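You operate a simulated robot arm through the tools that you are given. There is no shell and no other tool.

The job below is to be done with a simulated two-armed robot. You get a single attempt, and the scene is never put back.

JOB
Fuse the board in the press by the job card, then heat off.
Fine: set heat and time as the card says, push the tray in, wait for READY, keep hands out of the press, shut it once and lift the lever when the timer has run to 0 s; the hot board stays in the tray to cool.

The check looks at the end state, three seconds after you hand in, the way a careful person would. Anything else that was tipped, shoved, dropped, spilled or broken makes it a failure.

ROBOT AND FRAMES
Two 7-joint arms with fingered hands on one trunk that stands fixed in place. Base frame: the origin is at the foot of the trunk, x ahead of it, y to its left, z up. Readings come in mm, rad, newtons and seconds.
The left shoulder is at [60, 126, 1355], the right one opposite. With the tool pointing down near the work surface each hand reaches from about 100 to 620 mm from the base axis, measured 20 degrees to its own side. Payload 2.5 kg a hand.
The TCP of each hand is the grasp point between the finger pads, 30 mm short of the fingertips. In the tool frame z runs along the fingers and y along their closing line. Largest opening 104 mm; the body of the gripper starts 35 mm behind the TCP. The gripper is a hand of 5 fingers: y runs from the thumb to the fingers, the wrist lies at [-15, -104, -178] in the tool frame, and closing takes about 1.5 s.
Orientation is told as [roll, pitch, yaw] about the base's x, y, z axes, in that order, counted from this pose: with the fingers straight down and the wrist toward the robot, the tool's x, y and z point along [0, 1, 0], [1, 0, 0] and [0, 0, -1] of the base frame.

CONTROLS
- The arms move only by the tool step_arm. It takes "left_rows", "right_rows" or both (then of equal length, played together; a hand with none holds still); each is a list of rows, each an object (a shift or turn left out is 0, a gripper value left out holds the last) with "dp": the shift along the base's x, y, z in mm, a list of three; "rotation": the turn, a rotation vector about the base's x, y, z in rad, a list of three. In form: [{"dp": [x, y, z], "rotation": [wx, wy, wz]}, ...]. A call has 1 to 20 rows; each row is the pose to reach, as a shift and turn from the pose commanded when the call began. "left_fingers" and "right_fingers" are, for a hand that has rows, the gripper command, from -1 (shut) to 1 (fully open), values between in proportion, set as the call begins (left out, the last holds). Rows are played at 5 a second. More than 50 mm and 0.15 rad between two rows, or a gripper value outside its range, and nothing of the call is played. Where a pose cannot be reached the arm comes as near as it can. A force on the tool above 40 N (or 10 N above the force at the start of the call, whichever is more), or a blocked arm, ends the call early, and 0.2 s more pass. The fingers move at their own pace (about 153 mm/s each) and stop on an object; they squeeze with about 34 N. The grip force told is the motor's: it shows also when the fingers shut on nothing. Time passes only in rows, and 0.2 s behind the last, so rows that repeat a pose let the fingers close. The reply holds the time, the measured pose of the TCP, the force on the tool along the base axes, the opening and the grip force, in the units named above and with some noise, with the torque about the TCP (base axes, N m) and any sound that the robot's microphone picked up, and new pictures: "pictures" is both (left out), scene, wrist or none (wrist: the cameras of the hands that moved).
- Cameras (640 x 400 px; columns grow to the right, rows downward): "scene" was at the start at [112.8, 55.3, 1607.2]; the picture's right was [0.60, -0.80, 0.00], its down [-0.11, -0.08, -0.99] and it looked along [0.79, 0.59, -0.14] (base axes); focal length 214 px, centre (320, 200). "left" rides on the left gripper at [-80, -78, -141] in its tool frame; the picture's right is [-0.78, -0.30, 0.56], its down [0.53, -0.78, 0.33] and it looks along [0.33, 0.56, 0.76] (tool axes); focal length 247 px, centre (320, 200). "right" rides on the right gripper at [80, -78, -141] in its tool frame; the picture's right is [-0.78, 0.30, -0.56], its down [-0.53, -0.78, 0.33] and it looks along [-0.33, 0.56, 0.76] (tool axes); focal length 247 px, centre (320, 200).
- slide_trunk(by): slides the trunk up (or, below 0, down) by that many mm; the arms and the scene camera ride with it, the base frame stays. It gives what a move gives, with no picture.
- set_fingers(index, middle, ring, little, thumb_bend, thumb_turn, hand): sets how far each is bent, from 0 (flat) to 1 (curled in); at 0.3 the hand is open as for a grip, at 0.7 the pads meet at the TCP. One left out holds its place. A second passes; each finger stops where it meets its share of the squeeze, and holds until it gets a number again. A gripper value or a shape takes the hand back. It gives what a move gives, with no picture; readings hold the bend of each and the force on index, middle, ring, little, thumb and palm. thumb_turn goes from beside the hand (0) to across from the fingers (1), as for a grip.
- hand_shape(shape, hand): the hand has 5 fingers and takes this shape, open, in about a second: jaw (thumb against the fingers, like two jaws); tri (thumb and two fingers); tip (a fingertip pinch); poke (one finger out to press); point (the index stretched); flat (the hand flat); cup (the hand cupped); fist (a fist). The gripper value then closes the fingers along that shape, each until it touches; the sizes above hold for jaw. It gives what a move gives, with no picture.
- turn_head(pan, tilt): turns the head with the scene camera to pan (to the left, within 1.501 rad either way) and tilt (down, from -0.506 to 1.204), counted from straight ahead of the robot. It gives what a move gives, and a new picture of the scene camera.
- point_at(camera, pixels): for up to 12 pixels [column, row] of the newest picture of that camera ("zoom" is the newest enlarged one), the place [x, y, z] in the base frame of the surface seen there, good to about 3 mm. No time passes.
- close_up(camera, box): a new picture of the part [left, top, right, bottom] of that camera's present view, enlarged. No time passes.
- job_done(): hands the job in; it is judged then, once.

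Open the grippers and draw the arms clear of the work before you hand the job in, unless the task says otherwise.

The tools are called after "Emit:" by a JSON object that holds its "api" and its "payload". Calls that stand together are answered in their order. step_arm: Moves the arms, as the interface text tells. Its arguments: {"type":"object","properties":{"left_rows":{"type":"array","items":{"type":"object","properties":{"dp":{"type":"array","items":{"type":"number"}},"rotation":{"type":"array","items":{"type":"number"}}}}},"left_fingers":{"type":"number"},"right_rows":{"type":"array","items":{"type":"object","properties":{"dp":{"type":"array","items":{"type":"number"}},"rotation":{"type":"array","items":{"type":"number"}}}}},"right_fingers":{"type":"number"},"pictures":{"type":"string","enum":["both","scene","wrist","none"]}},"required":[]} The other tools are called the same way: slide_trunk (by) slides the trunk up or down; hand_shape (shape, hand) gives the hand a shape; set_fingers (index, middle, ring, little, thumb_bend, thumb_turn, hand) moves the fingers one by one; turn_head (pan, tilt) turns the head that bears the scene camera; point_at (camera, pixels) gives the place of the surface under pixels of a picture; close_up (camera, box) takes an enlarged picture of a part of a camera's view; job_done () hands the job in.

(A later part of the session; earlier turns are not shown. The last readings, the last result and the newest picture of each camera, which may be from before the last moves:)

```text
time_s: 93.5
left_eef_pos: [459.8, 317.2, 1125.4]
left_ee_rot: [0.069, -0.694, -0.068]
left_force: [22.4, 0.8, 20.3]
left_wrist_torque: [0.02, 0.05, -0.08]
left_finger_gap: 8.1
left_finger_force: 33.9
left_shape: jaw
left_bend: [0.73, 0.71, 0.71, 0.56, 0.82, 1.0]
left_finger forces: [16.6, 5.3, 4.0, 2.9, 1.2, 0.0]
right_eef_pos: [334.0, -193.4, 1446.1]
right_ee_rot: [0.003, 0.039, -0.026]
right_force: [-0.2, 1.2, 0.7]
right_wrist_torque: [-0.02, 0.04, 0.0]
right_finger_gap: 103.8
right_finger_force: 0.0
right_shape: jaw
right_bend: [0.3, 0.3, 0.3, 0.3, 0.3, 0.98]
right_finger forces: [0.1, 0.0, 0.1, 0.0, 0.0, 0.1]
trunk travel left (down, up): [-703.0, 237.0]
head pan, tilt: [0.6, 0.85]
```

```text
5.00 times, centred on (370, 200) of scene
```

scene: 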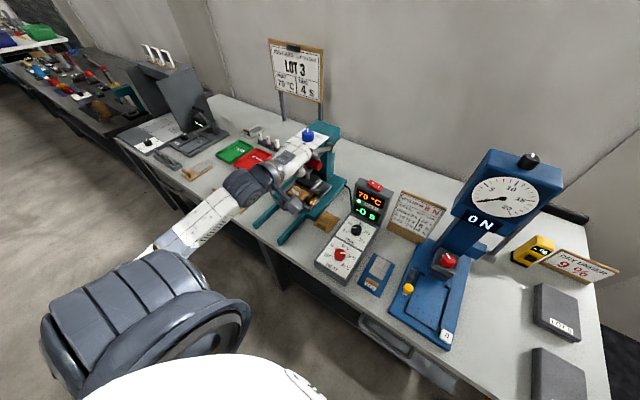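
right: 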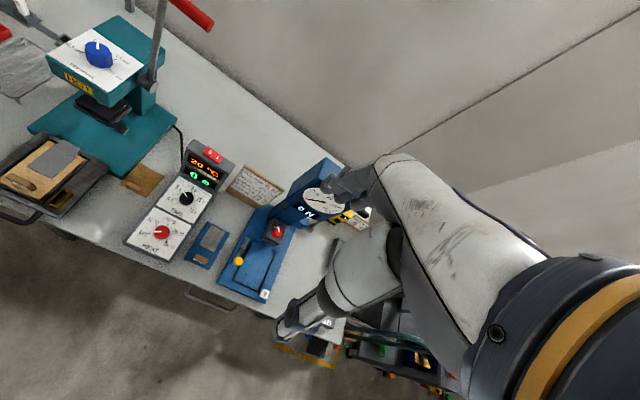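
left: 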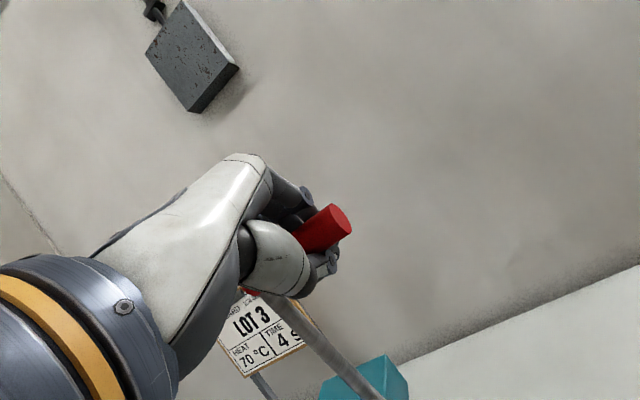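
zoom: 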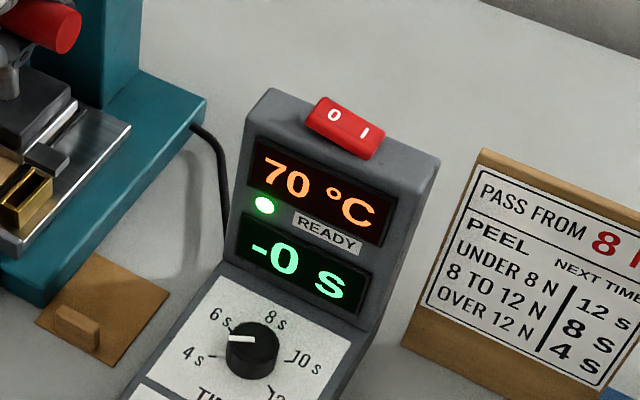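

The timer has reached 0 (−0 s). I lift the lever now, back along its arc to the open position.

Emit:
{"api": "step_arm", "payload": {"left_rows": [{"dp": [12.5, 0, 27], "rotation": [0, -0.035, 0]}, {"dp": [28.6, 0, 52], "rotation": [0, -0.07, 0]}, {"dp": [48, 0, 74], "rotation": [0, -0.105, 0]}, {"dp": [70.3, 0, 93.5], "rotation": [0, -0.14, 0]}, {"dp": [95.1, 0, 110], "rotation": [0, -0.175, 0]}, {"dp": [121.9, 0, 122.5], "rotation": [0, -0.21, 0]}, {"dp": [150.2, 0, 131.5], "rotation": [0, -0.245, 0]}, {"dp": [179.4, 0, 136.5], "rotation": [0, -0.28, 0]}, {"dp": [209, 0, 137.5], "rotation": [0, -0.315, 0]}, {"dp": [236, 0, 135], "rotation": [0, -0.35, 0]}], "pictures": "both"}}

Emit:
{"api": "close_up", "payload": {"camera": "scene", "box": [270, 40, 400, 230]}}

```text
time_s: 95.7
left_eef_pos: [692.1, 317.8, 1255.7]
left_ee_rot: [0.107, -1.024, -0.096]
left_force: [-2.2, 1.5, -9.9]
left_wrist_torque: [-0.13, 0.07, -0.33]
left_finger_gap: 8.1
left_finger_force: 34.4
left_shape: jaw
left_bend: [0.72, 0.7, 0.7, 0.7, 0.83, 1.0]
left_finger forces: [0.0, 0.0, 1.3, 4.1, 9.1, 0.0]
right_eef_pos: [334.1, -191.8, 1446.2]
right_ee_rot: [0.0, 0.038, -0.025]
right_force: [0.0, 0.1, -0.5]
right_wrist_torque: [-0.01, 0.0, 0.04]
right_finger_gap: 103.8
right_finger_force: 0.1
right_shape: jaw
right_bend: [0.3, 0.3, 0.3, 0.3, 0.3, 0.98]
right_finger forces: [0.1, 0.0, 0.0, 0.0, 0.0, 0.0]
trunk travel left (down, up): [-703.0, 237.0]
head pan, tilt: [0.6, 0.85]
```

scene: 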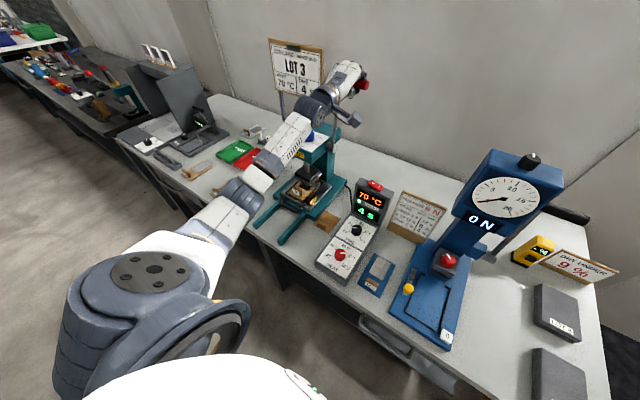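
left: 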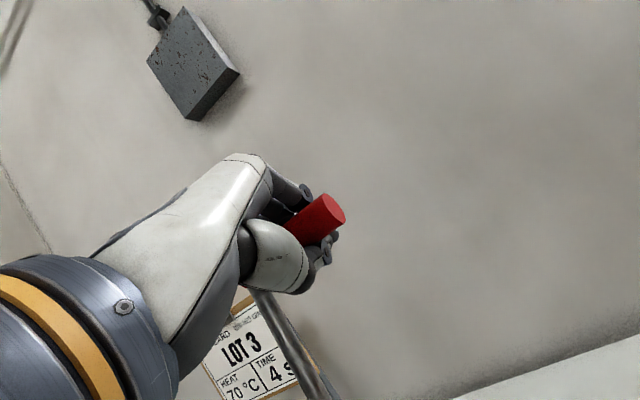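

```text
2.11 times, centred on (335, 135) of scene
```

zoom: 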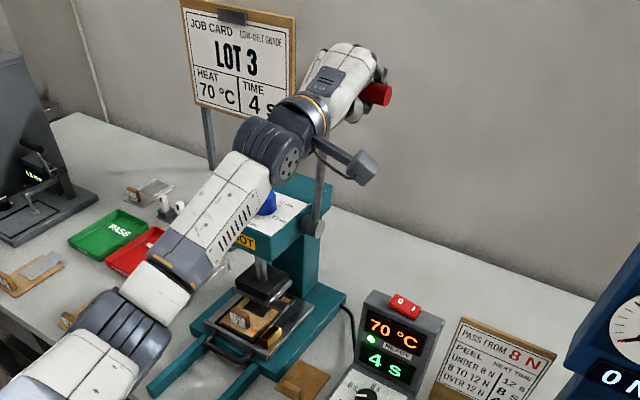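

The press is open again and the timer reset to 4 s. I'll nudge the lever the last few mm to its rest, then open the hand.

Emit:
{"api": "step_arm", "payload": {"left_rows": [{"dp": [4, 0, 2], "rotation": [0, -0.01, 0]}, {"dp": [7, 0, 3], "rotation": [0, -0.02, 0]}, {"dp": [7, 0, 3], "rotation": [0, -0.02, 0]}], "pictures": "none"}}

Emit:
{"api": "step_arm", "payload": {"left_rows": [{"dp": [0, 0, 0]}, {"dp": [0, 0, 0]}, {"dp": [0, 0, 0]}, {"dp": [0, 0, 0]}, {"dp": [0, 0, 0]}, {"dp": [0, 0, 0]}], "left_fingers": 1, "pictures": "both"}}

```text
time_s: 96.5
left_eef_pos: [701.4, 318.5, 1254.8]
left_ee_rot: [0.11, -1.041, -0.099]
left_force: [-2.5, 0.4, -17.1]
left_wrist_torque: [-0.06, 0.04, -0.3]
left_finger_gap: 8.7
left_finger_force: 33.9
left_shape: jaw
left_bend: [0.72, 0.7, 0.7, 0.7, 0.83, 1.0]
left_finger forces: [0.0, 0.0, 0.8, 4.4, 15.0, 0.0]
right_eef_pos: [334.0, -191.9, 1446.6]
right_ee_rot: [0.0, 0.039, -0.024]
right_force: [-0.6, 0.6, 0.3]
right_wrist_torque: [0.0, 0.02, 0.01]
right_finger_gap: 103.7
right_finger_force: 0.1
right_shape: jaw
right_bend: [0.3, 0.3, 0.3, 0.3, 0.3, 0.98]
right_finger forces: [0.0, 0.0, 0.1, 0.0, 0.0, 0.1]
trunk travel left (down, up): [-703.0, 237.0]
head pan, tilt: [0.6, 0.85]
```

```text
time_s: 97.9
left_eef_pos: [699.5, 318.2, 1260.0]
left_ee_rot: [0.111, -1.05, -0.101]
left_force: [0.3, -0.2, -0.2]
left_wrist_torque: [0.01, 0.0, 0.01]
left_finger_gap: 103.8
left_finger_force: 0.0
left_shape: jaw
left_bend: [0.3, 0.3, 0.3, 0.3, 0.3, 0.98]
left_finger forces: [0.0, 0.0, 0.0, 0.0, 0.1, 0.0]
right_eef_pos: [331.7, -193.2, 1445.8]
right_ee_rot: [-0.001, 0.036, -0.025]
right_force: [0.0, 0.0, -0.2]
right_wrist_torque: [0.02, 0.02, 0.05]
right_finger_gap: 104.1
right_finger_force: 0.0
right_shape: jaw
right_bend: [0.3, 0.3, 0.3, 0.3, 0.3, 0.98]
right_finger forces: [0.1, 0.0, 0.0, 0.0, 0.0, 0.0]
trunk travel left (down, up): [-703.0, 237.0]
head pan, tilt: [0.6, 0.85]
```

scene: 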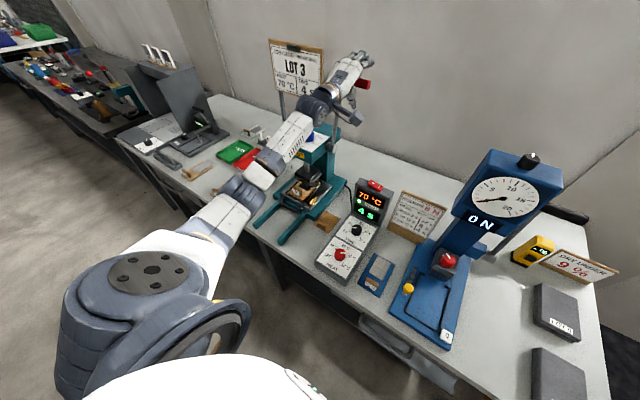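
left: 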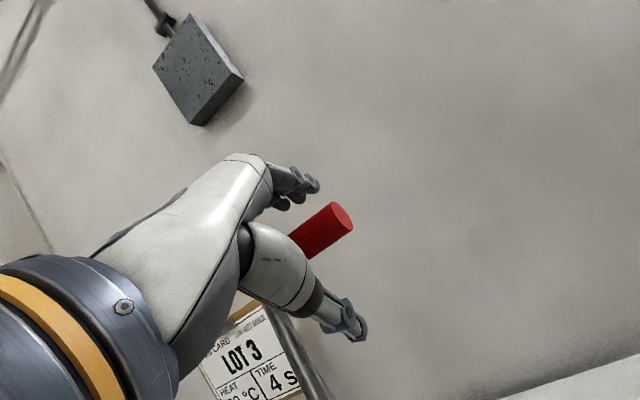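

Hand open, grip free. I'll back straight out along the tool axis, clear of the lever.

Emit:
{"api": "step_arm", "payload": {"left_rows": [{"dp": [-17, 0, 10]}, {"dp": [-35, 0, 20]}, {"dp": [-55, 0, 32]}, {"dp": [-78, 0, 45]}, {"dp": [-105, -3, 60]}, {"dp": [-140, -8, 65], "rotation": [0, 0.05, 0]}, {"dp": [-180, -15, 60], "rotation": [0, 0.12, 0]}], "pictures": "both"}}

Emit:
{"api": "close_up", "payload": {"camera": "scene", "box": [270, 40, 400, 230]}}

```text
time_s: 99.5
left_eef_pos: [518.3, 301.0, 1317.3]
left_ee_rot: [0.091, -0.931, -0.085]
left_force: [0.4, 0.0, -0.2]
left_wrist_torque: [0.0, 0.0, -0.04]
left_finger_gap: 103.8
left_finger_force: 0.1
left_shape: jaw
left_bend: [0.3, 0.3, 0.3, 0.3, 0.3, 0.98]
left_finger forces: [0.1, 0.0, 0.1, 0.0, 0.0, 0.0]
right_eef_pos: [331.4, -193.8, 1446.8]
right_ee_rot: [0.001, 0.036, -0.024]
right_force: [0.3, 0.1, -0.1]
right_wrist_torque: [0.01, 0.01, 0.02]
right_finger_gap: 103.8
right_finger_force: 0.1
right_shape: jaw
right_bend: [0.3, 0.3, 0.3, 0.3, 0.3, 0.98]
right_finger forces: [0.0, 0.1, 0.0, 0.0, 0.0, 0.0]
trunk travel left (down, up): [-703.0, 237.0]
head pan, tilt: [0.6, 0.85]
```

scene: 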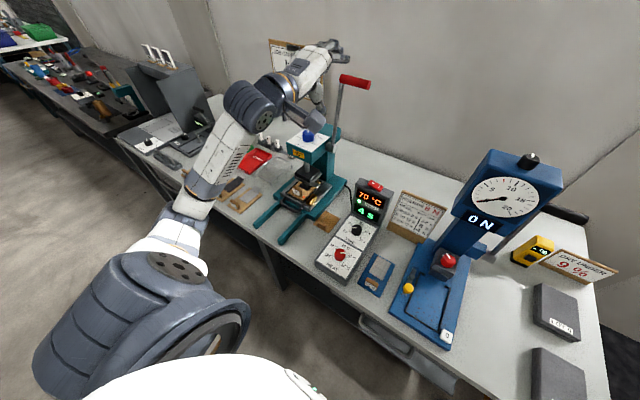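
left: 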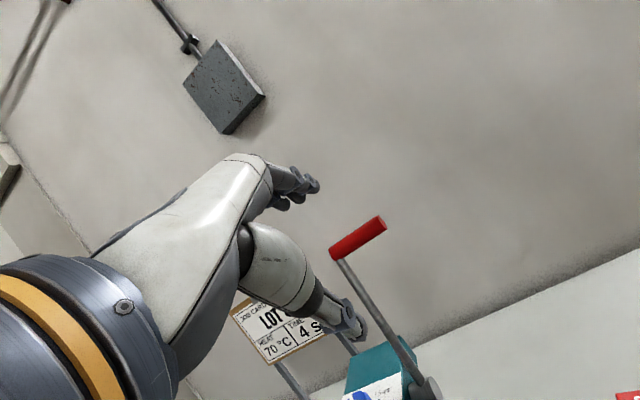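

```text
2.11 times, centred on (335, 135) of scene
```

zoom: 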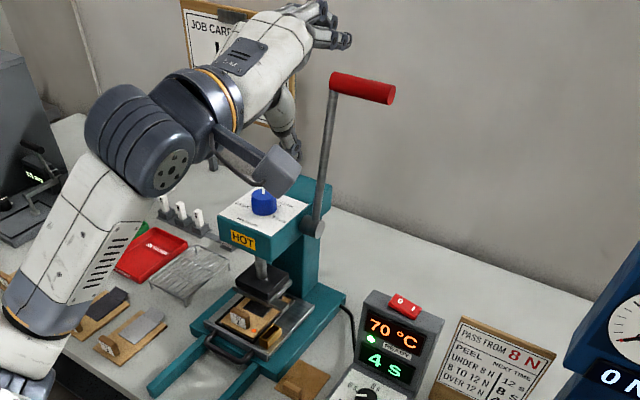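

The lever rests open. Next is heat off: I'll bring the hand toward the HEAT knob, first returning the pitch to fingers-down while moving to (470,230,1190).

Emit:
{"api": "step_arm", "payload": {"left_rows": [{"dp": [-6, -9, -12], "rotation": [-0.006, 0.116, 0]}, {"dp": [-12, -18, -26], "rotation": [-0.012, 0.232, 0]}, {"dp": [-18, -27, -42], "rotation": [-0.018, 0.348, 0]}, {"dp": [-24, -36, -58], "rotation": [-0.024, 0.464, 0]}, {"dp": [-30, -45, -76], "rotation": [-0.03, 0.58, 0]}, {"dp": [-36, -54, -94], "rotation": [-0.036, 0.696, 0]}, {"dp": [-42, -63, -112], "rotation": [-0.042, 0.812, 0]}, {"dp": [-48, -71, -127], "rotation": [-0.05, 0.93, 0]}], "pictures": "scene"}}

```text
time_s: 101.3
left_eef_pos: [471.2, 231.2, 1193.2]
left_ee_rot: [-0.016, 0.0, -0.028]
left_force: [0.7, -0.6, -0.2]
left_wrist_torque: [-0.03, 0.02, 0.0]
left_finger_gap: 104.1
left_finger_force: 0.1
left_shape: jaw
left_bend: [0.3, 0.3, 0.3, 0.3, 0.3, 0.98]
left_finger forces: [0.0, 0.0, 0.0, 0.1, 0.0, 0.0]
right_eef_pos: [332.7, -193.2, 1445.9]
right_ee_rot: [-0.002, 0.036, -0.026]
right_force: [0.3, -0.7, -0.5]
right_wrist_torque: [-0.01, 0.0, 0.0]
right_finger_gap: 103.8
right_finger_force: 0.1
right_shape: jaw
right_bend: [0.3, 0.3, 0.3, 0.3, 0.3, 0.98]
right_finger forces: [0.0, 0.0, 0.0, 0.0, 0.0, 0.0]
trunk travel left (down, up): [-703.0, 237.0]
head pan, tilt: [0.6, 0.85]
```

scene: 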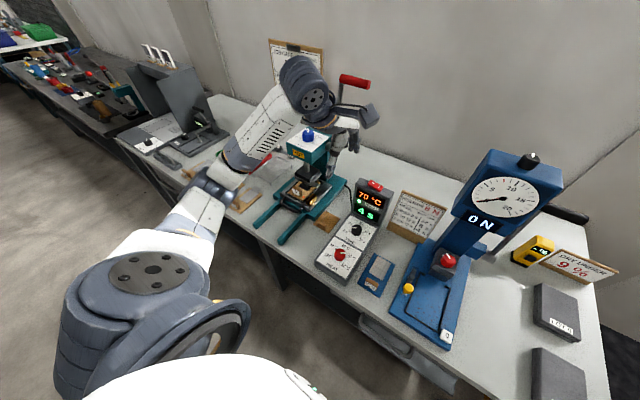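

Good posture. I'll set the three-finger shape again and lower the trunk 100 mm (hand to z≈1093, clear of everything).

Emit:
{"api": "hand_shape", "payload": {"hand": "left", "shape": "tri"}}

Emit:
{"api": "set_fingers", "payload": {"hand": "left", "index": 0.4, "middle": 0.4, "thumb_bend": 0.42, "thumb_turn": 1.0}}

Emit:
{"api": "slide_trunk", "payload": {"by": -100}}

Emit:
{"api": "step_arm", "payload": {"left_rows": [{"dp": [-8, -7, -5], "rotation": [0.002, 0, -0.13]}, {"dp": [-16, -14, -15], "rotation": [0.005, 0, -0.26]}, {"dp": [-24, -22, -28], "rotation": [0.007, 0, -0.39]}, {"dp": [-32, -30, -42], "rotation": [0.01, 0, -0.52]}, {"dp": [-40, -38, -58], "rotation": [0.012, 0, -0.65]}, {"dp": [-48, -46, -76], "rotation": [0.014, 0, -0.78]}, {"dp": [-56, -52, -94], "rotation": [0.016, 0, -0.91]}, {"dp": [-61.5, -57.5, -112], "rotation": [0.016, 0, -1.04]}, {"dp": [-61.5, -57.5, -120], "rotation": [0.016, 0, -1.17]}], "pictures": "both"}}

```text
time_s: 102.2
left_eef_pos: [472.1, 231.2, 1191.7]
left_ee_rot: [-0.017, -0.005, -0.029]
left_force: [-0.1, 0.5, 0.2]
left_wrist_torque: [0.01, -0.02, 0.02]
left_finger_gap: 103.5
left_finger_force: 0.1
left_shape: tri
left_bend: [0.3, 0.3, 0.99, 0.99, 0.3, 0.98]
left_finger forces: [0.0, 0.1, 0.0, 0.1, 0.1, 0.0]
right_eef_pos: [333.8, -192.8, 1446.3]
right_ee_rot: [-0.001, 0.036, -0.026]
right_force: [0.7, 0.1, 0.1]
right_wrist_torque: [0.0, 0.03, 0.0]
right_finger_gap: 103.9
right_finger_force: 0.2
right_shape: jaw
right_bend: [0.3, 0.3, 0.3, 0.3, 0.3, 0.98]
right_finger forces: [0.1, 0.0, 0.1, 0.0, 0.0, 0.1]
trunk travel left (down, up): [-703.0, 237.0]
head pan, tilt: [0.6, 0.85]
```

```text
time_s: 103.2
left_eef_pos: [472.4, 230.8, 1192.8]
left_ee_rot: [-0.016, -0.003, -0.028]
left_force: [0.1, -0.5, -0.2]
left_wrist_torque: [0.01, -0.04, 0.03]
left_finger_gap: 76.2
left_finger_force: 0.2
left_shape: fingers
left_bend: [0.4, 0.4, 0.99, 0.99, 0.42, 0.99]
left_finger forces: [0.1, 0.0, 0.1, 0.1, 0.0, 0.0]
right_eef_pos: [332.4, -193.8, 1446.9]
right_ee_rot: [0.0, 0.038, -0.024]
right_force: [0.3, 0.4, -0.7]
right_wrist_torque: [-0.01, 0.02, 0.02]
right_finger_gap: 103.9
right_finger_force: 0.0
right_shape: jaw
right_bend: [0.3, 0.3, 0.3, 0.3, 0.3, 0.98]
right_finger forces: [0.0, 0.1, 0.0, 0.0, 0.0, 0.1]
trunk travel left (down, up): [-703.0, 237.0]
head pan, tilt: [0.6, 0.85]
```

```text
time_s: 104.5
left_eef_pos: [472.4, 231.7, 1093.3]
left_ee_rot: [-0.016, -0.002, -0.029]
left_force: [0.1, -0.5, -0.2]
left_wrist_torque: [-0.03, 0.01, 0.03]
left_finger_gap: 76.1
left_finger_force: 0.0
left_shape: fingers
left_bend: [0.4, 0.4, 0.99, 0.99, 0.42, 0.99]
left_finger forces: [0.0, 0.1, 0.0, 0.0, 0.0, 0.0]
right_eef_pos: [332.6, -191.9, 1347.0]
right_ee_rot: [-0.001, 0.036, -0.024]
right_force: [-0.9, 0.2, -0.5]
right_wrist_torque: [0.01, 0.01, -0.03]
right_finger_gap: 103.8
right_finger_force: 0.0
right_shape: jaw
right_bend: [0.3, 0.3, 0.3, 0.3, 0.3, 0.98]
right_finger forces: [0.1, 0.0, 0.0, 0.0, 0.0, 0.0]
trunk travel left (down, up): [-603.0, 337.0]
head pan, tilt: [0.6, 0.85]
```

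```text
time_s: 106.5
left_eef_pos: [409.0, 172.7, 973.1]
left_ee_rot: [-0.005, 0.006, -1.201]
left_force: [0.9, 0.5, 0.3]
left_wrist_torque: [-0.02, 0.06, -0.01]
left_finger_gap: 75.8
left_finger_force: 0.0
left_shape: fingers
left_bend: [0.4, 0.4, 0.99, 0.99, 0.42, 0.99]
left_finger forces: [0.1, 0.1, 0.1, 0.0, 0.0, 0.0]
right_eef_pos: [332.7, -194.3, 1346.7]
right_ee_rot: [0.0, 0.037, -0.024]
right_force: [0.6, 0.1, -0.3]
right_wrist_torque: [-0.01, 0.03, 0.01]
right_finger_gap: 103.6
right_finger_force: 0.1
right_shape: jaw
right_bend: [0.3, 0.3, 0.3, 0.3, 0.3, 0.98]
right_finger forces: [0.0, 0.1, 0.0, 0.1, 0.1, 0.1]
trunk travel left (down, up): [-603.0, 337.0]
head pan, tilt: [0.6, 0.85]
```

scene: 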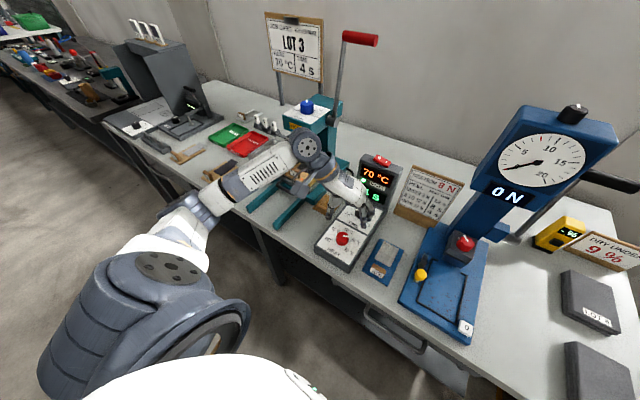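
left: 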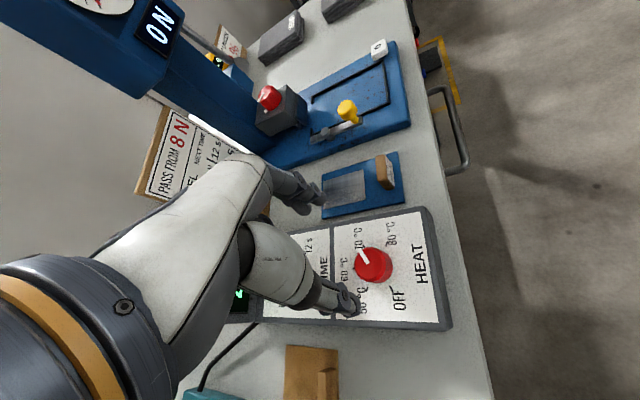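

The hand is over the HEAT knob at yaw −1.2. I'll lower to z≈884 and grip it.

Emit:
{"api": "step_arm", "payload": {"left_rows": [{"dp": [0.5, 0.5, -25]}, {"dp": [0.5, 0.5, -50]}, {"dp": [0.5, 0.5, -70]}, {"dp": [0.5, 0.5, -82]}, {"dp": [0.5, 0.5, -89]}], "pictures": "none"}}

Emit:
{"api": "set_fingers", "payload": {"hand": "left", "index": 0.75, "middle": 0.75, "thumb_bend": 0.75}}

Emit:
{"api": "close_up", "payload": {"camera": "left", "box": [220, 130, 440, 330]}}

```text
time_s: 107.7
left_eef_pos: [409.5, 174.4, 885.5]
left_ee_rot: [-0.005, 0.005, -1.199]
left_force: [-0.6, -0.5, 0.5]
left_wrist_torque: [-0.01, 0.03, -0.01]
left_finger_gap: 75.8
left_finger_force: 0.0
left_shape: fingers
left_bend: [0.4, 0.4, 0.99, 0.99, 0.42, 0.99]
left_finger forces: [0.0, 0.0, 0.1, 0.0, 0.0, 0.0]
right_eef_pos: [332.9, -193.6, 1346.7]
right_ee_rot: [-0.001, 0.038, -0.025]
right_force: [-0.2, -0.1, 0.0]
right_wrist_torque: [0.03, 0.03, 0.03]
right_finger_gap: 103.7
right_finger_force: 0.1
right_shape: jaw
right_bend: [0.3, 0.3, 0.3, 0.3, 0.3, 0.98]
right_finger forces: [0.0, 0.0, 0.1, 0.0, 0.0, 0.0]
trunk travel left (down, up): [-603.0, 337.0]
head pan, tilt: [0.6, 0.85]
```

```text
time_s: 108.7
left_eef_pos: [410.6, 173.5, 882.9]
left_ee_rot: [-0.008, 0.007, -1.199]
left_force: [4.1, -6.7, -6.1]
left_wrist_torque: [-0.07, -0.08, -0.02]
left_finger_gap: 29.3
left_finger_force: 19.3
left_shape: fingers
left_bend: [0.58, 0.62, 0.99, 0.99, 0.6, 1.0]
left_finger forces: [10.7, 12.0, 0.1, 0.0, 15.5, 0.0]
right_eef_pos: [334.2, -193.2, 1345.9]
right_ee_rot: [0.0, 0.035, -0.026]
right_force: [0.1, 0.0, -0.3]
right_wrist_torque: [0.01, -0.01, -0.03]
right_finger_gap: 103.8
right_finger_force: 0.0
right_shape: jaw
right_bend: [0.3, 0.3, 0.3, 0.3, 0.3, 0.98]
right_finger forces: [0.0, 0.0, 0.0, 0.1, 0.0, 0.1]
trunk travel left (down, up): [-603.0, 337.0]
head pan, tilt: [0.6, 0.85]
```

```text
2.00 times, centred on (330, 230) of left
```

zoom: 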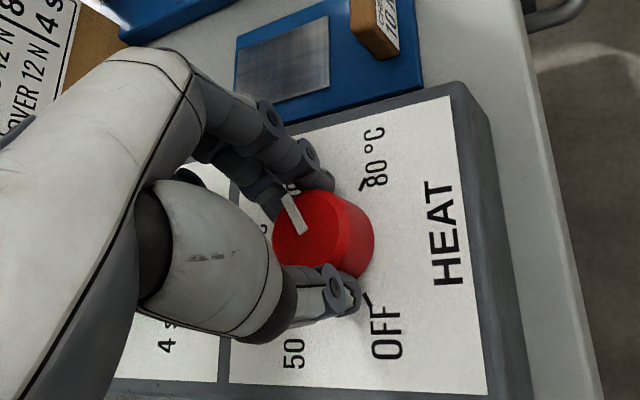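

HEAT knob gripped. I'll turn +1.55 rad (counter-clockwise, toward OFF).

Emit:
{"api": "step_arm", "payload": {"left_rows": [{"rotation": [0, 0, 0.14]}, {"rotation": [0, 0, 0.28]}, {"rotation": [0, 0, 0.42]}, {"rotation": [0, 0, 0.56]}, {"rotation": [0, 0, 0.7]}, {"rotation": [0, 0, 0.84]}, {"rotation": [0, 0, 0.98]}, {"rotation": [0, 0, 1.12]}, {"rotation": [0, 0, 1.26]}, {"rotation": [0, 0, 1.4]}, {"rotation": [0, 0, 1.52]}, {"rotation": [0, 0, 1.55]}], "pictures": "both"}}

Emit:
{"api": "close_up", "payload": {"camera": "left", "box": [220, 130, 440, 330]}}

```text
time_s: 111.3
left_eef_pos: [411.7, 176.6, 883.5]
left_ee_rot: [-0.004, 0.007, 0.355]
left_force: [6.1, 6.3, -3.9]
left_wrist_torque: [0.14, -0.15, -0.04]
left_finger_gap: 29.2
left_finger_force: 19.0
left_shape: fingers
left_bend: [0.58, 0.62, 0.99, 0.99, 0.61, 1.0]
left_finger forces: [11.1, 12.9, 0.0, 0.0, 15.0, 0.0]
right_eef_pos: [332.9, -192.2, 1347.0]
right_ee_rot: [0.0, 0.037, -0.025]
right_force: [-0.6, -0.5, 0.4]
right_wrist_torque: [0.0, -0.01, -0.03]
right_finger_gap: 103.7
right_finger_force: 0.0
right_shape: jaw
right_bend: [0.3, 0.3, 0.3, 0.3, 0.3, 0.98]
right_finger forces: [0.0, 0.0, 0.1, 0.0, 0.0, 0.1]
trunk travel left (down, up): [-603.0, 337.0]
head pan, tilt: [0.6, 0.85]
```

scene: 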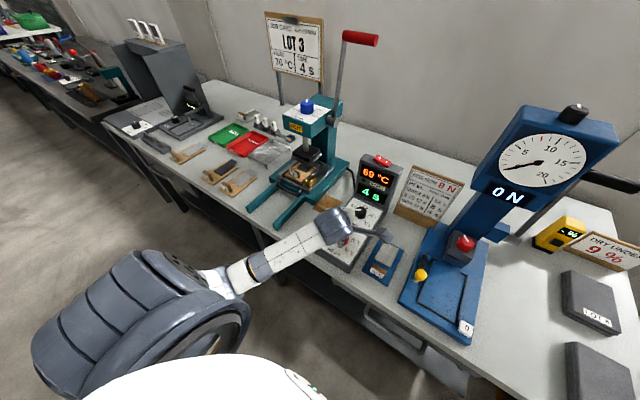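
left: 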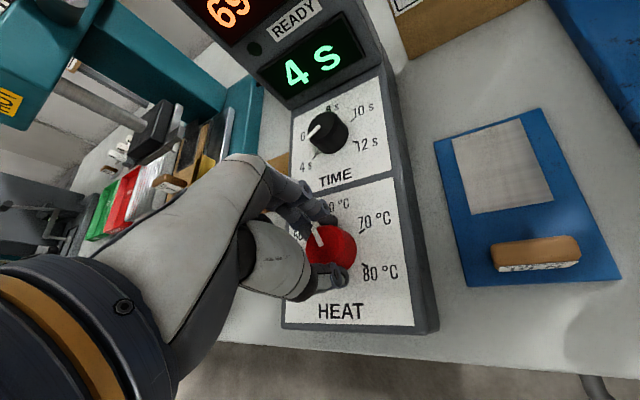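

```text
2.00 times, centred on (330, 230) of left
```

zoom: 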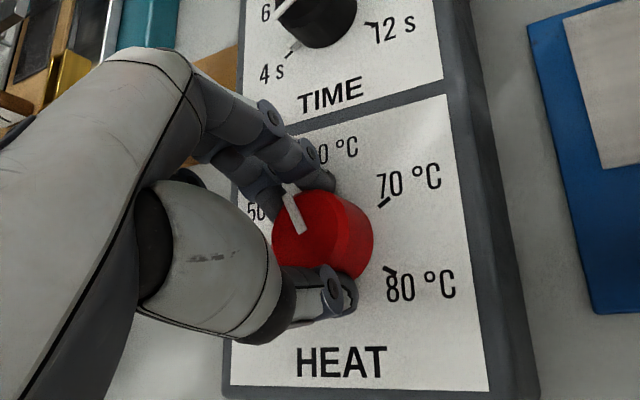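

The knob turned (display 69 °C, READY off). I'll release, rotate back with a small lift, and regrip for the remaining ~90°.

Emit:
{"api": "set_fingers", "payload": {"hand": "left", "index": 0.4, "middle": 0.4, "thumb_bend": 0.42}}

Emit:
{"api": "step_arm", "payload": {"left_rows": [{"dp": [0, 0, 15], "rotation": [0, 0, -0.07]}, {"dp": [0, 0, 30], "rotation": [0, 0, -0.2]}, {"dp": [0, 0, 30], "rotation": [0, 0, -0.34]}, {"dp": [0, 0, 30], "rotation": [0, 0, -0.48]}, {"dp": [0, 0, 30], "rotation": [0, 0, -0.62]}, {"dp": [0, 0, 30], "rotation": [0, 0, -0.76]}, {"dp": [0, 0, 30], "rotation": [0, 0, -0.9]}, {"dp": [0, 0, 30], "rotation": [0, 0, -1.04]}, {"dp": [0, 0, 30], "rotation": [0, 0, -1.18]}, {"dp": [0, 0, 30], "rotation": [0, 0, -1.32]}, {"dp": [0, 0, 20], "rotation": [0, 0, -1.46]}, {"dp": [0, 0, 8], "rotation": [0, 0, -1.58]}, {"dp": [0, 0, 0], "rotation": [0, 0, -1.62]}], "pictures": "wrist"}}

Emit:
{"api": "close_up", "payload": {"camera": "left", "box": [220, 130, 440, 330]}}

```text
time_s: 112.3
left_eef_pos: [409.1, 174.8, 883.7]
left_ee_rot: [-0.007, 0.006, 0.351]
left_force: [0.0, -0.2, 0.0]
left_wrist_torque: [0.0, -0.02, 0.01]
left_finger_gap: 74.9
left_finger_force: 0.0
left_shape: fingers
left_bend: [0.4, 0.4, 0.99, 0.99, 0.42, 0.99]
left_finger forces: [0.0, 0.0, 0.0, 0.1, 0.0, 0.0]
right_eef_pos: [332.9, -192.5, 1346.6]
right_ee_rot: [0.001, 0.036, -0.024]
right_force: [-0.4, 0.2, -0.1]
right_wrist_torque: [0.0, 0.01, 0.0]
right_finger_gap: 103.8
right_finger_force: 0.1
right_shape: jaw
right_bend: [0.3, 0.3, 0.3, 0.3, 0.3, 0.98]
right_finger forces: [0.2, 0.0, 0.0, 0.0, 0.1, 0.1]
trunk travel left (down, up): [-603.0, 337.0]
head pan, tilt: [0.6, 0.85]
```

```text
time_s: 115.1
left_eef_pos: [411.5, 175.8, 883.6]
left_ee_rot: [-0.005, 0.004, -1.269]
left_force: [0.8, -0.4, 0.3]
left_wrist_torque: [0.01, 0.02, 0.03]
left_finger_gap: 74.7
left_finger_force: 0.1
left_shape: fingers
left_bend: [0.4, 0.4, 0.99, 0.99, 0.42, 0.99]
left_finger forces: [0.0, 0.0, 0.0, 0.0, 0.1, 0.0]
right_eef_pos: [332.4, -193.9, 1345.9]
right_ee_rot: [0.0, 0.037, -0.024]
right_force: [-1.0, -0.6, 0.4]
right_wrist_torque: [0.0, 0.0, -0.02]
right_finger_gap: 103.9
right_finger_force: 0.0
right_shape: jaw
right_bend: [0.3, 0.3, 0.3, 0.3, 0.3, 0.98]
right_finger forces: [0.1, 0.0, 0.0, 0.1, 0.1, 0.1]
trunk travel left (down, up): [-603.0, 337.0]
head pan, tilt: [0.6, 0.85]
```

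left: 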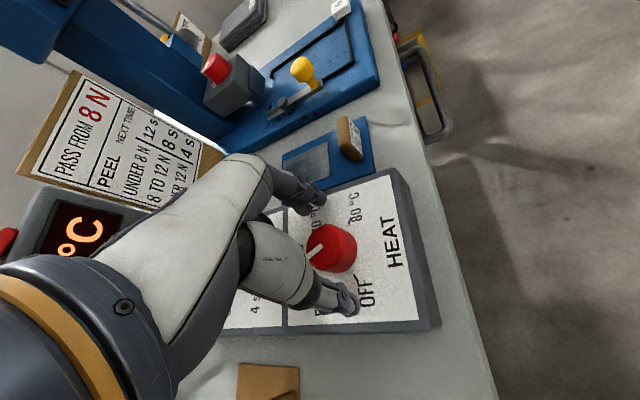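

```text
2.00 times, centred on (330, 230) of left
```

zoom: 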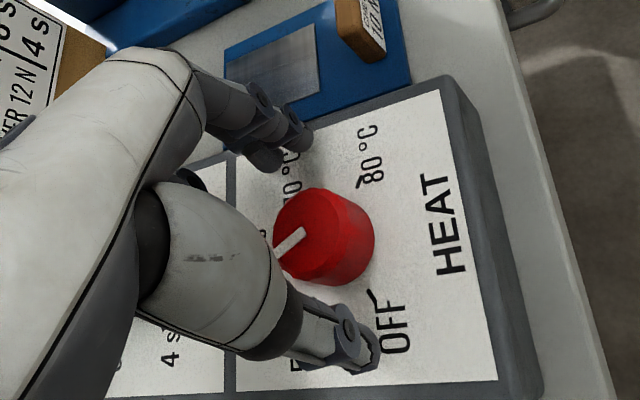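

Pointer is around midway between 60 and 50. I'll grip and turn +1.6 rad to OFF.

Emit:
{"api": "set_fingers", "payload": {"hand": "left", "index": 0.75, "middle": 0.75, "thumb_bend": 0.75}}

Emit:
{"api": "step_arm", "payload": {"left_rows": [{"rotation": [0, 0, 0.14]}, {"rotation": [0, 0, 0.28]}, {"rotation": [0, 0, 0.42]}, {"rotation": [0, 0, 0.56]}, {"rotation": [0, 0, 0.7]}, {"rotation": [0, 0, 0.84]}, {"rotation": [0, 0, 0.98]}, {"rotation": [0, 0, 1.12]}, {"rotation": [0, 0, 1.26]}, {"rotation": [0, 0, 1.4]}, {"rotation": [0, 0, 1.52]}, {"rotation": [0, 0, 1.6]}, {"rotation": [0, 0, 1.62]}], "pictures": "both"}}

Emit:
{"api": "close_up", "payload": {"camera": "left", "box": [220, 130, 440, 330]}}

```text
time_s: 116.1
left_eef_pos: [410.3, 173.5, 883.9]
left_ee_rot: [-0.007, 0.003, -1.268]
left_force: [5.6, -5.6, -5.4]
left_wrist_torque: [-0.08, -0.06, -0.02]
left_finger_gap: 29.6
left_finger_force: 18.9
left_shape: fingers
left_bend: [0.58, 0.62, 0.99, 0.99, 0.6, 1.0]
left_finger forces: [10.7, 11.5, 0.1, 0.1, 15.7, 0.0]
right_eef_pos: [334.1, -193.2, 1346.7]
right_ee_rot: [-0.001, 0.036, -0.024]
right_force: [0.1, 0.8, -0.3]
right_wrist_torque: [0.0, -0.02, -0.02]
right_finger_gap: 103.5
right_finger_force: 0.1
right_shape: jaw
right_bend: [0.3, 0.3, 0.3, 0.3, 0.3, 0.98]
right_finger forces: [0.1, 0.0, 0.0, 0.0, 0.1, 0.0]
trunk travel left (down, up): [-603.0, 337.0]
head pan, tilt: [0.6, 0.85]
```

```text
time_s: 118.9
left_eef_pos: [410.6, 174.4, 881.8]
left_ee_rot: [-0.005, 0.004, 0.354]
left_force: [6.2, 8.8, 0.7]
left_wrist_torque: [0.23, -0.14, 0.0]
left_finger_gap: 29.4
left_finger_force: 20.5
left_shape: fingers
left_bend: [0.58, 0.62, 0.99, 0.99, 0.61, 1.0]
left_finger forces: [11.5, 13.8, 0.0, 0.0, 15.4, 0.0]
right_eef_pos: [332.7, -192.8, 1346.2]
right_ee_rot: [0.001, 0.036, -0.024]
right_force: [-0.9, 0.3, 0.4]
right_wrist_torque: [0.02, -0.01, 0.0]
right_finger_gap: 103.6
right_finger_force: 0.1
right_shape: jaw
right_bend: [0.3, 0.3, 0.3, 0.3, 0.3, 0.98]
right_finger forces: [0.0, 0.1, 0.0, 0.1, 0.1, 0.0]
trunk travel left (down, up): [-603.0, 337.0]
head pan, tilt: [0.6, 0.85]
```

scene: 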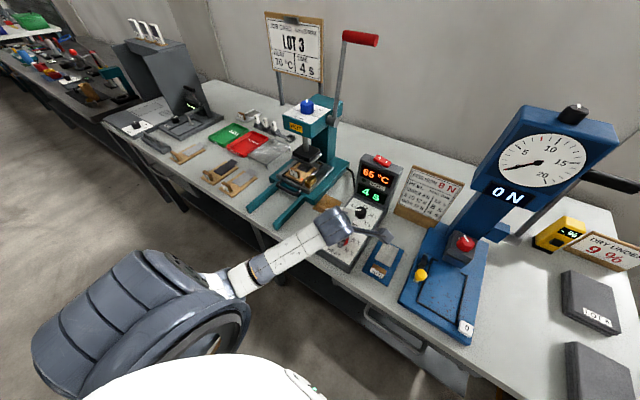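
left: 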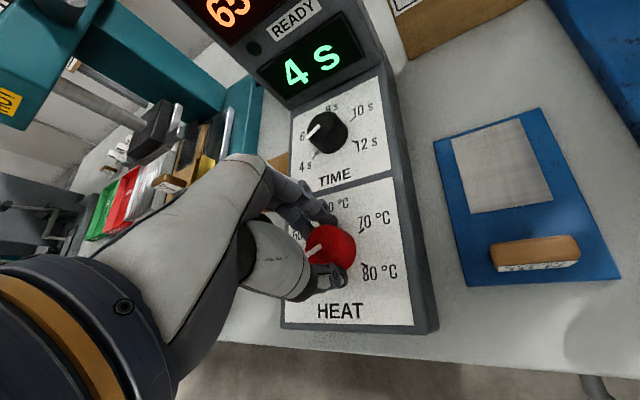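

```text
2.00 times, centred on (330, 230) of left
```

zoom: 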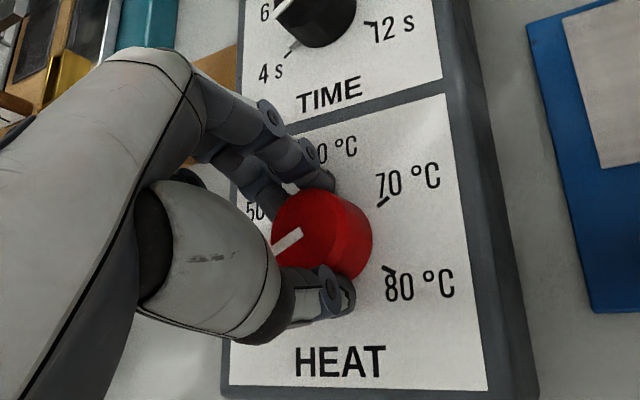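

The pointer now looks to be at OFF and the temperature is falling (65 °C). I'll release and lift to check.

Emit:
{"api": "set_fingers", "payload": {"hand": "left", "index": 0.4, "middle": 0.4, "thumb_bend": 0.42}}

Emit:
{"api": "step_arm", "payload": {"left_rows": [{"dp": [0, 0, 20]}, {"dp": [0, 0, 45]}, {"dp": [0, 0, 75], "rotation": [0, 0, -0.1]}, {"dp": [0, 10, 100], "rotation": [0, 0, -0.2]}], "pictures": "both"}}

Emit:
{"api": "close_up", "payload": {"camera": "left", "box": [300, 120, 460, 320]}}

```text
time_s: 119.9
left_eef_pos: [411.2, 172.7, 884.1]
left_ee_rot: [-0.005, 0.005, 0.351]
left_force: [-0.2, 0.2, -0.2]
left_wrist_torque: [-0.02, -0.01, -0.02]
left_finger_gap: 74.8
left_finger_force: 0.0
left_shape: fingers
left_bend: [0.4, 0.4, 0.99, 0.99, 0.42, 0.99]
left_finger forces: [0.0, 0.1, 0.0, 0.1, 0.0, 0.0]
right_eef_pos: [333.8, -193.5, 1347.0]
right_ee_rot: [0.0, 0.035, -0.024]
right_force: [-0.1, 0.6, 0.1]
right_wrist_torque: [0.0, 0.02, 0.02]
right_finger_gap: 103.8
right_finger_force: 0.1
right_shape: jaw
right_bend: [0.3, 0.3, 0.3, 0.3, 0.3, 0.98]
right_finger forces: [0.1, 0.0, 0.0, 0.0, 0.0, 0.0]
trunk travel left (down, up): [-603.0, 337.0]
head pan, tilt: [0.6, 0.85]
```

```text
time_s: 120.9
left_eef_pos: [411.5, 184.2, 981.9]
left_ee_rot: [-0.006, 0.005, 0.15]
left_force: [0.4, -0.8, 0.2]
left_wrist_torque: [0.01, 0.01, 0.02]
left_finger_gap: 74.9
left_finger_force: 0.0
left_shape: fingers
left_bend: [0.4, 0.4, 0.99, 0.99, 0.42, 0.99]
left_finger forces: [0.1, 0.0, 0.1, 0.0, 0.0, 0.1]
right_eef_pos: [332.5, -192.4, 1347.0]
right_ee_rot: [0.0, 0.036, -0.024]
right_force: [0.1, -0.1, 0.2]
right_wrist_torque: [0.03, 0.01, 0.04]
right_finger_gap: 104.1
right_finger_force: 0.0
right_shape: jaw
right_bend: [0.3, 0.3, 0.3, 0.3, 0.3, 0.98]
right_finger forces: [0.0, 0.1, 0.1, 0.0, 0.0, 0.0]
trunk travel left (down, up): [-603.0, 337.0]
head pan, tilt: [0.6, 0.85]
```

scene: 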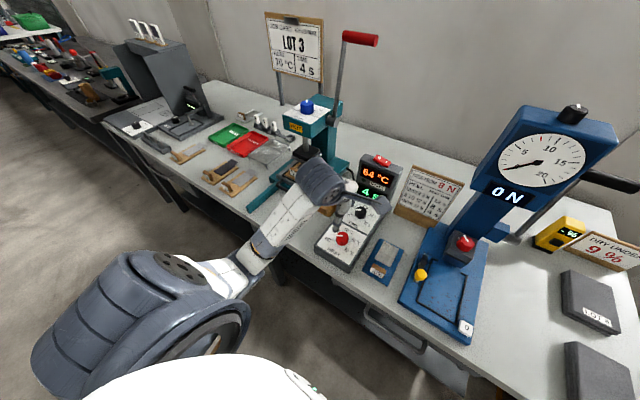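
left: 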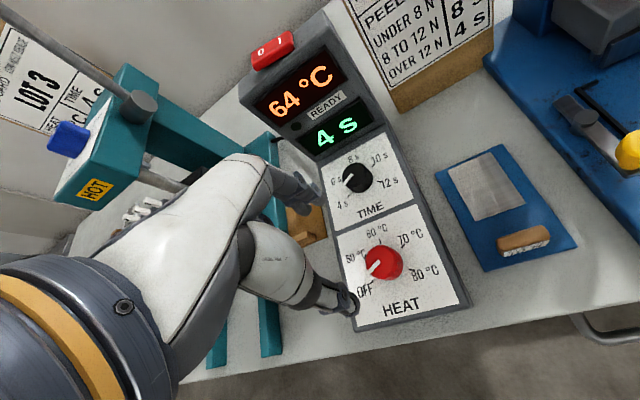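

```text
2.00 times, centred on (380, 220) of left
```

zoom: 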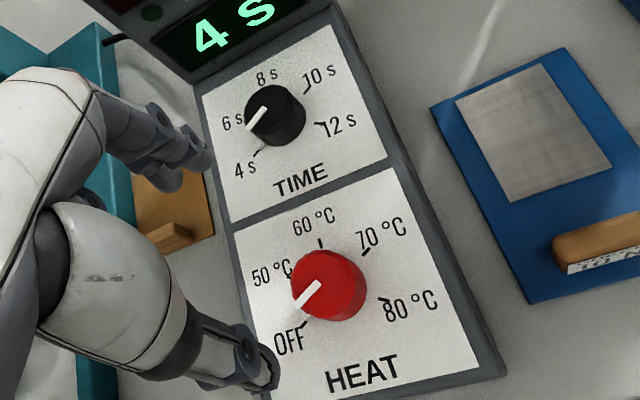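

Display reads 64 °C and falling. I'll zoom in to make sure the HEAT pointer is squarely at OFF.

Emit:
{"api": "close_up", "payload": {"camera": "left", "box": [340, 220, 430, 310]}}

Emit:
{"api": "close_up", "payload": {"camera": "left", "box": [315, 140, 405, 220]}}

Emit:
{"api": "close_up", "payload": {"camera": "scene", "box": [310, 150, 400, 280]}}

```text
4.44 times, centred on (385, 265) of left
```

zoom: 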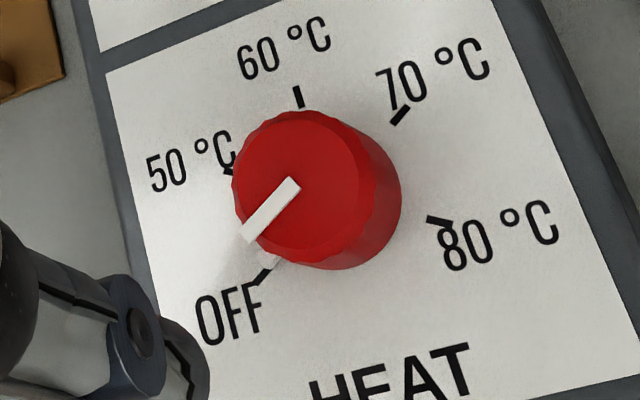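

```text
5.00 times, centred on (360, 180) of left
```

zoom: 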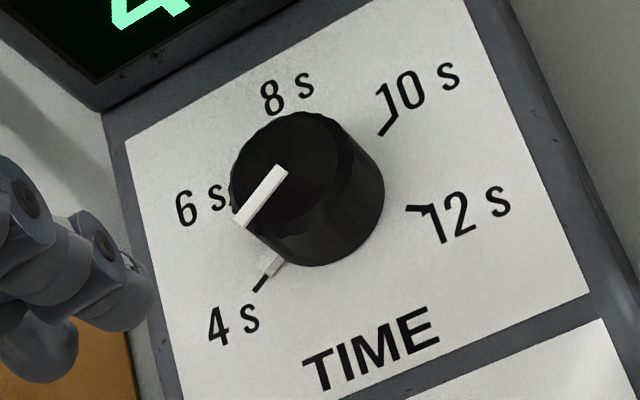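

```text
3.08 times, centred on (355, 215) of scene
```

zoom: 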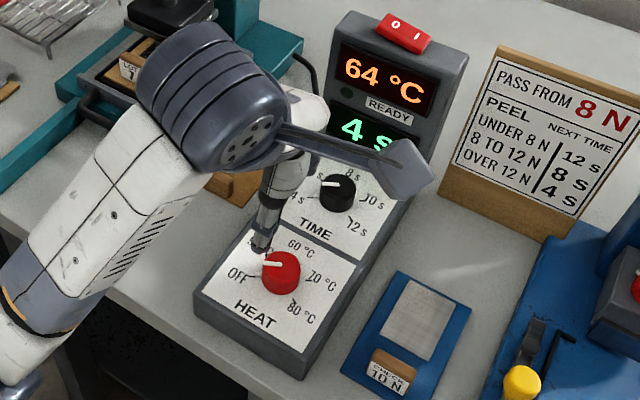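

HEAT is squarely on OFF and TIME on 4 s. Now I'll draw the left arm up and clear of the bench.

Emit:
{"api": "step_arm", "payload": {"left_rows": [{"dp": [0, 10, 35], "rotation": [0, 0, -0.03]}, {"dp": [0, 22, 75], "rotation": [0, 0, -0.06]}, {"dp": [0, 36, 115], "rotation": [0, 0, -0.09]}, {"dp": [-5, 50, 155], "rotation": [0, 0, -0.12]}, {"dp": [-15, 64, 195], "rotation": [0, 0, -0.15]}, {"dp": [-28, 78, 235], "rotation": [0, 0, -0.15]}, {"dp": [-45, 92, 265], "rotation": [0, 0, -0.15]}], "pictures": "scene"}}

Emit:
{"api": "hand_shape", "payload": {"hand": "left", "shape": "jaw"}}

Emit:
{"api": "turn_head", "payload": {"pan": 0.3, "tilt": 0.8}}

```text
time_s: 122.5
left_eef_pos: [365.2, 277.1, 1249.7]
left_ee_rot: [-0.007, 0.008, -0.001]
left_force: [-0.6, -0.6, -0.2]
left_wrist_torque: [0.01, -0.02, 0.0]
left_finger_gap: 74.9
left_finger_force: 0.1
left_shape: fingers
left_bend: [0.4, 0.4, 0.99, 0.99, 0.42, 0.99]
left_finger forces: [0.1, 0.1, 0.0, 0.1, 0.0, 0.0]
right_eef_pos: [332.4, -192.6, 1346.7]
right_ee_rot: [-0.001, 0.035, -0.025]
right_force: [-0.9, 0.9, 0.0]
right_wrist_torque: [-0.02, 0.01, -0.02]
right_finger_gap: 103.5
right_finger_force: 0.0
right_shape: jaw
right_bend: [0.3, 0.3, 0.3, 0.3, 0.3, 0.98]
right_finger forces: [0.0, 0.0, 0.0, 0.0, 0.0, 0.0]
trunk travel left (down, up): [-603.0, 337.0]
head pan, tilt: [0.6, 0.85]
```

scene: 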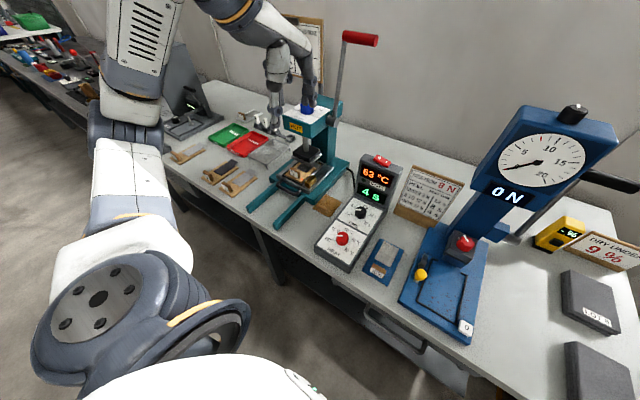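

```text
time_s: 123.4
left_eef_pos: [366.1, 275.9, 1249.0]
left_ee_rot: [-0.006, 0.004, 0.001]
left_force: [-1.0, 0.4, -1.1]
left_wrist_torque: [0.01, 0.02, 0.01]
left_finger_gap: 103.5
left_finger_force: 0.0
left_shape: jaw
left_bend: [0.3, 0.3, 0.3, 0.3, 0.3, 0.98]
left_finger forces: [0.1, 0.0, 0.1, 0.0, 0.1, 0.0]
right_eef_pos: [331.7, -194.0, 1347.4]
right_ee_rot: [0.001, 0.038, -0.024]
right_force: [0.7, 0.3, 0.3]
right_wrist_torque: [-0.02, -0.02, -0.02]
right_finger_gap: 103.7
right_finger_force: 0.1
right_shape: jaw
right_bend: [0.3, 0.3, 0.3, 0.3, 0.3, 0.98]
right_finger forces: [0.0, 0.0, 0.1, 0.0, 0.0, 0.1]
trunk travel left (down, up): [-603.0, 337.0]
head pan, tilt: [0.6, 0.85]
```

```text
time_s: 124.2
left_eef_pos: [365.3, 276.3, 1248.4]
left_ee_rot: [-0.005, 0.003, 0.001]
left_force: [-0.8, -0.5, 0.9]
left_wrist_torque: [0.02, 0.03, 0.02]
left_finger_gap: 103.6
left_finger_force: 0.0
left_shape: jaw
left_bend: [0.3, 0.3, 0.3, 0.3, 0.3, 0.98]
left_finger forces: [0.0, 0.0, 0.1, 0.0, 0.0, 0.0]
right_eef_pos: [333.4, -193.6, 1347.1]
right_ee_rot: [0.0, 0.036, -0.024]
right_force: [-0.5, 0.4, -0.5]
right_wrist_torque: [0.01, 0.04, -0.02]
right_finger_gap: 103.9
right_finger_force: 0.1
right_shape: jaw
right_bend: [0.3, 0.3, 0.3, 0.3, 0.3, 0.98]
right_finger forces: [0.0, 0.0, 0.0, 0.0, 0.0, 0.0]
trunk travel left (down, up): [-603.0, 337.0]
head pan, tilt: [0.3, 0.799]
```

scene: 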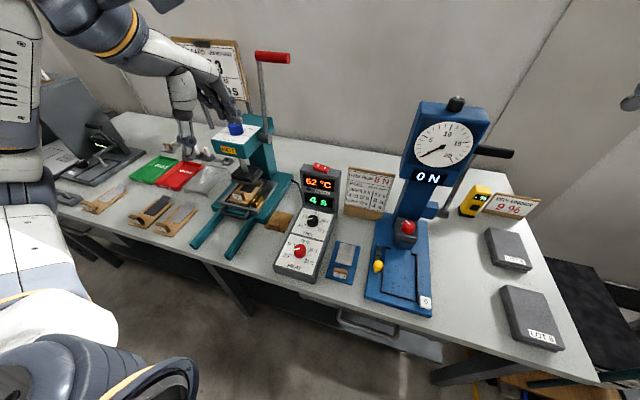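

The arm is clear. I'll do a last close inspection of the press, tray, pressure knob and control box.

Emit:
{"api": "close_up", "payload": {"camera": "scene", "box": [180, 40, 310, 270]}}

Emit:
{"api": "close_up", "payload": {"camera": "scene", "box": [205, 100, 285, 220]}}

Emit:
{"api": "close_up", "payload": {"camera": "scene", "box": [265, 150, 400, 290]}}

Emit:
{"api": "close_up", "payload": {"camera": "scene", "box": [40, 120, 240, 250]}}

```text
1.74 times, centred on (245, 155) of scene
```

zoom: 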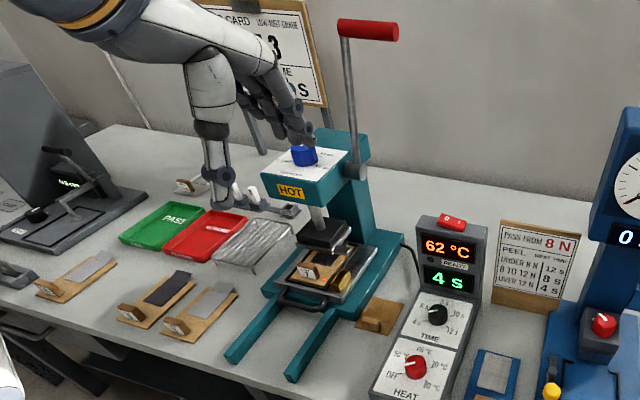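

```text
3.33 times, centred on (245, 160) of scene
```

zoom: 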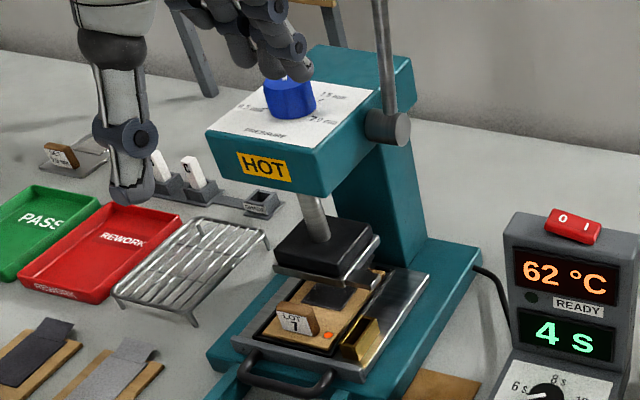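

```text
2.86 times, centred on (332, 220) of scene
```

zoom: 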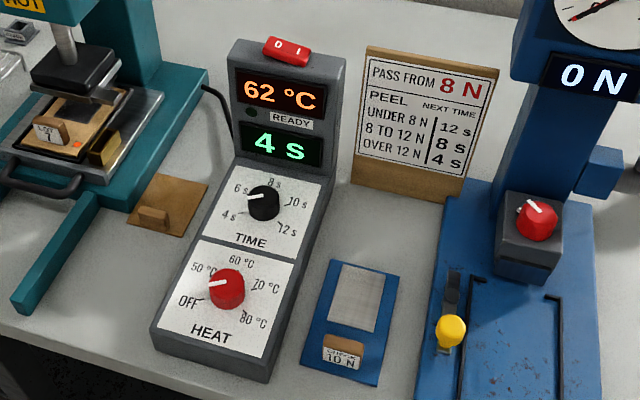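

```text
3.08 times, centred on (140, 185) of scene
```

zoom: 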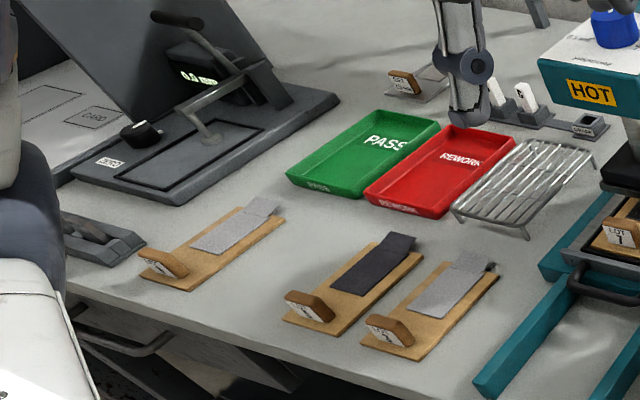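

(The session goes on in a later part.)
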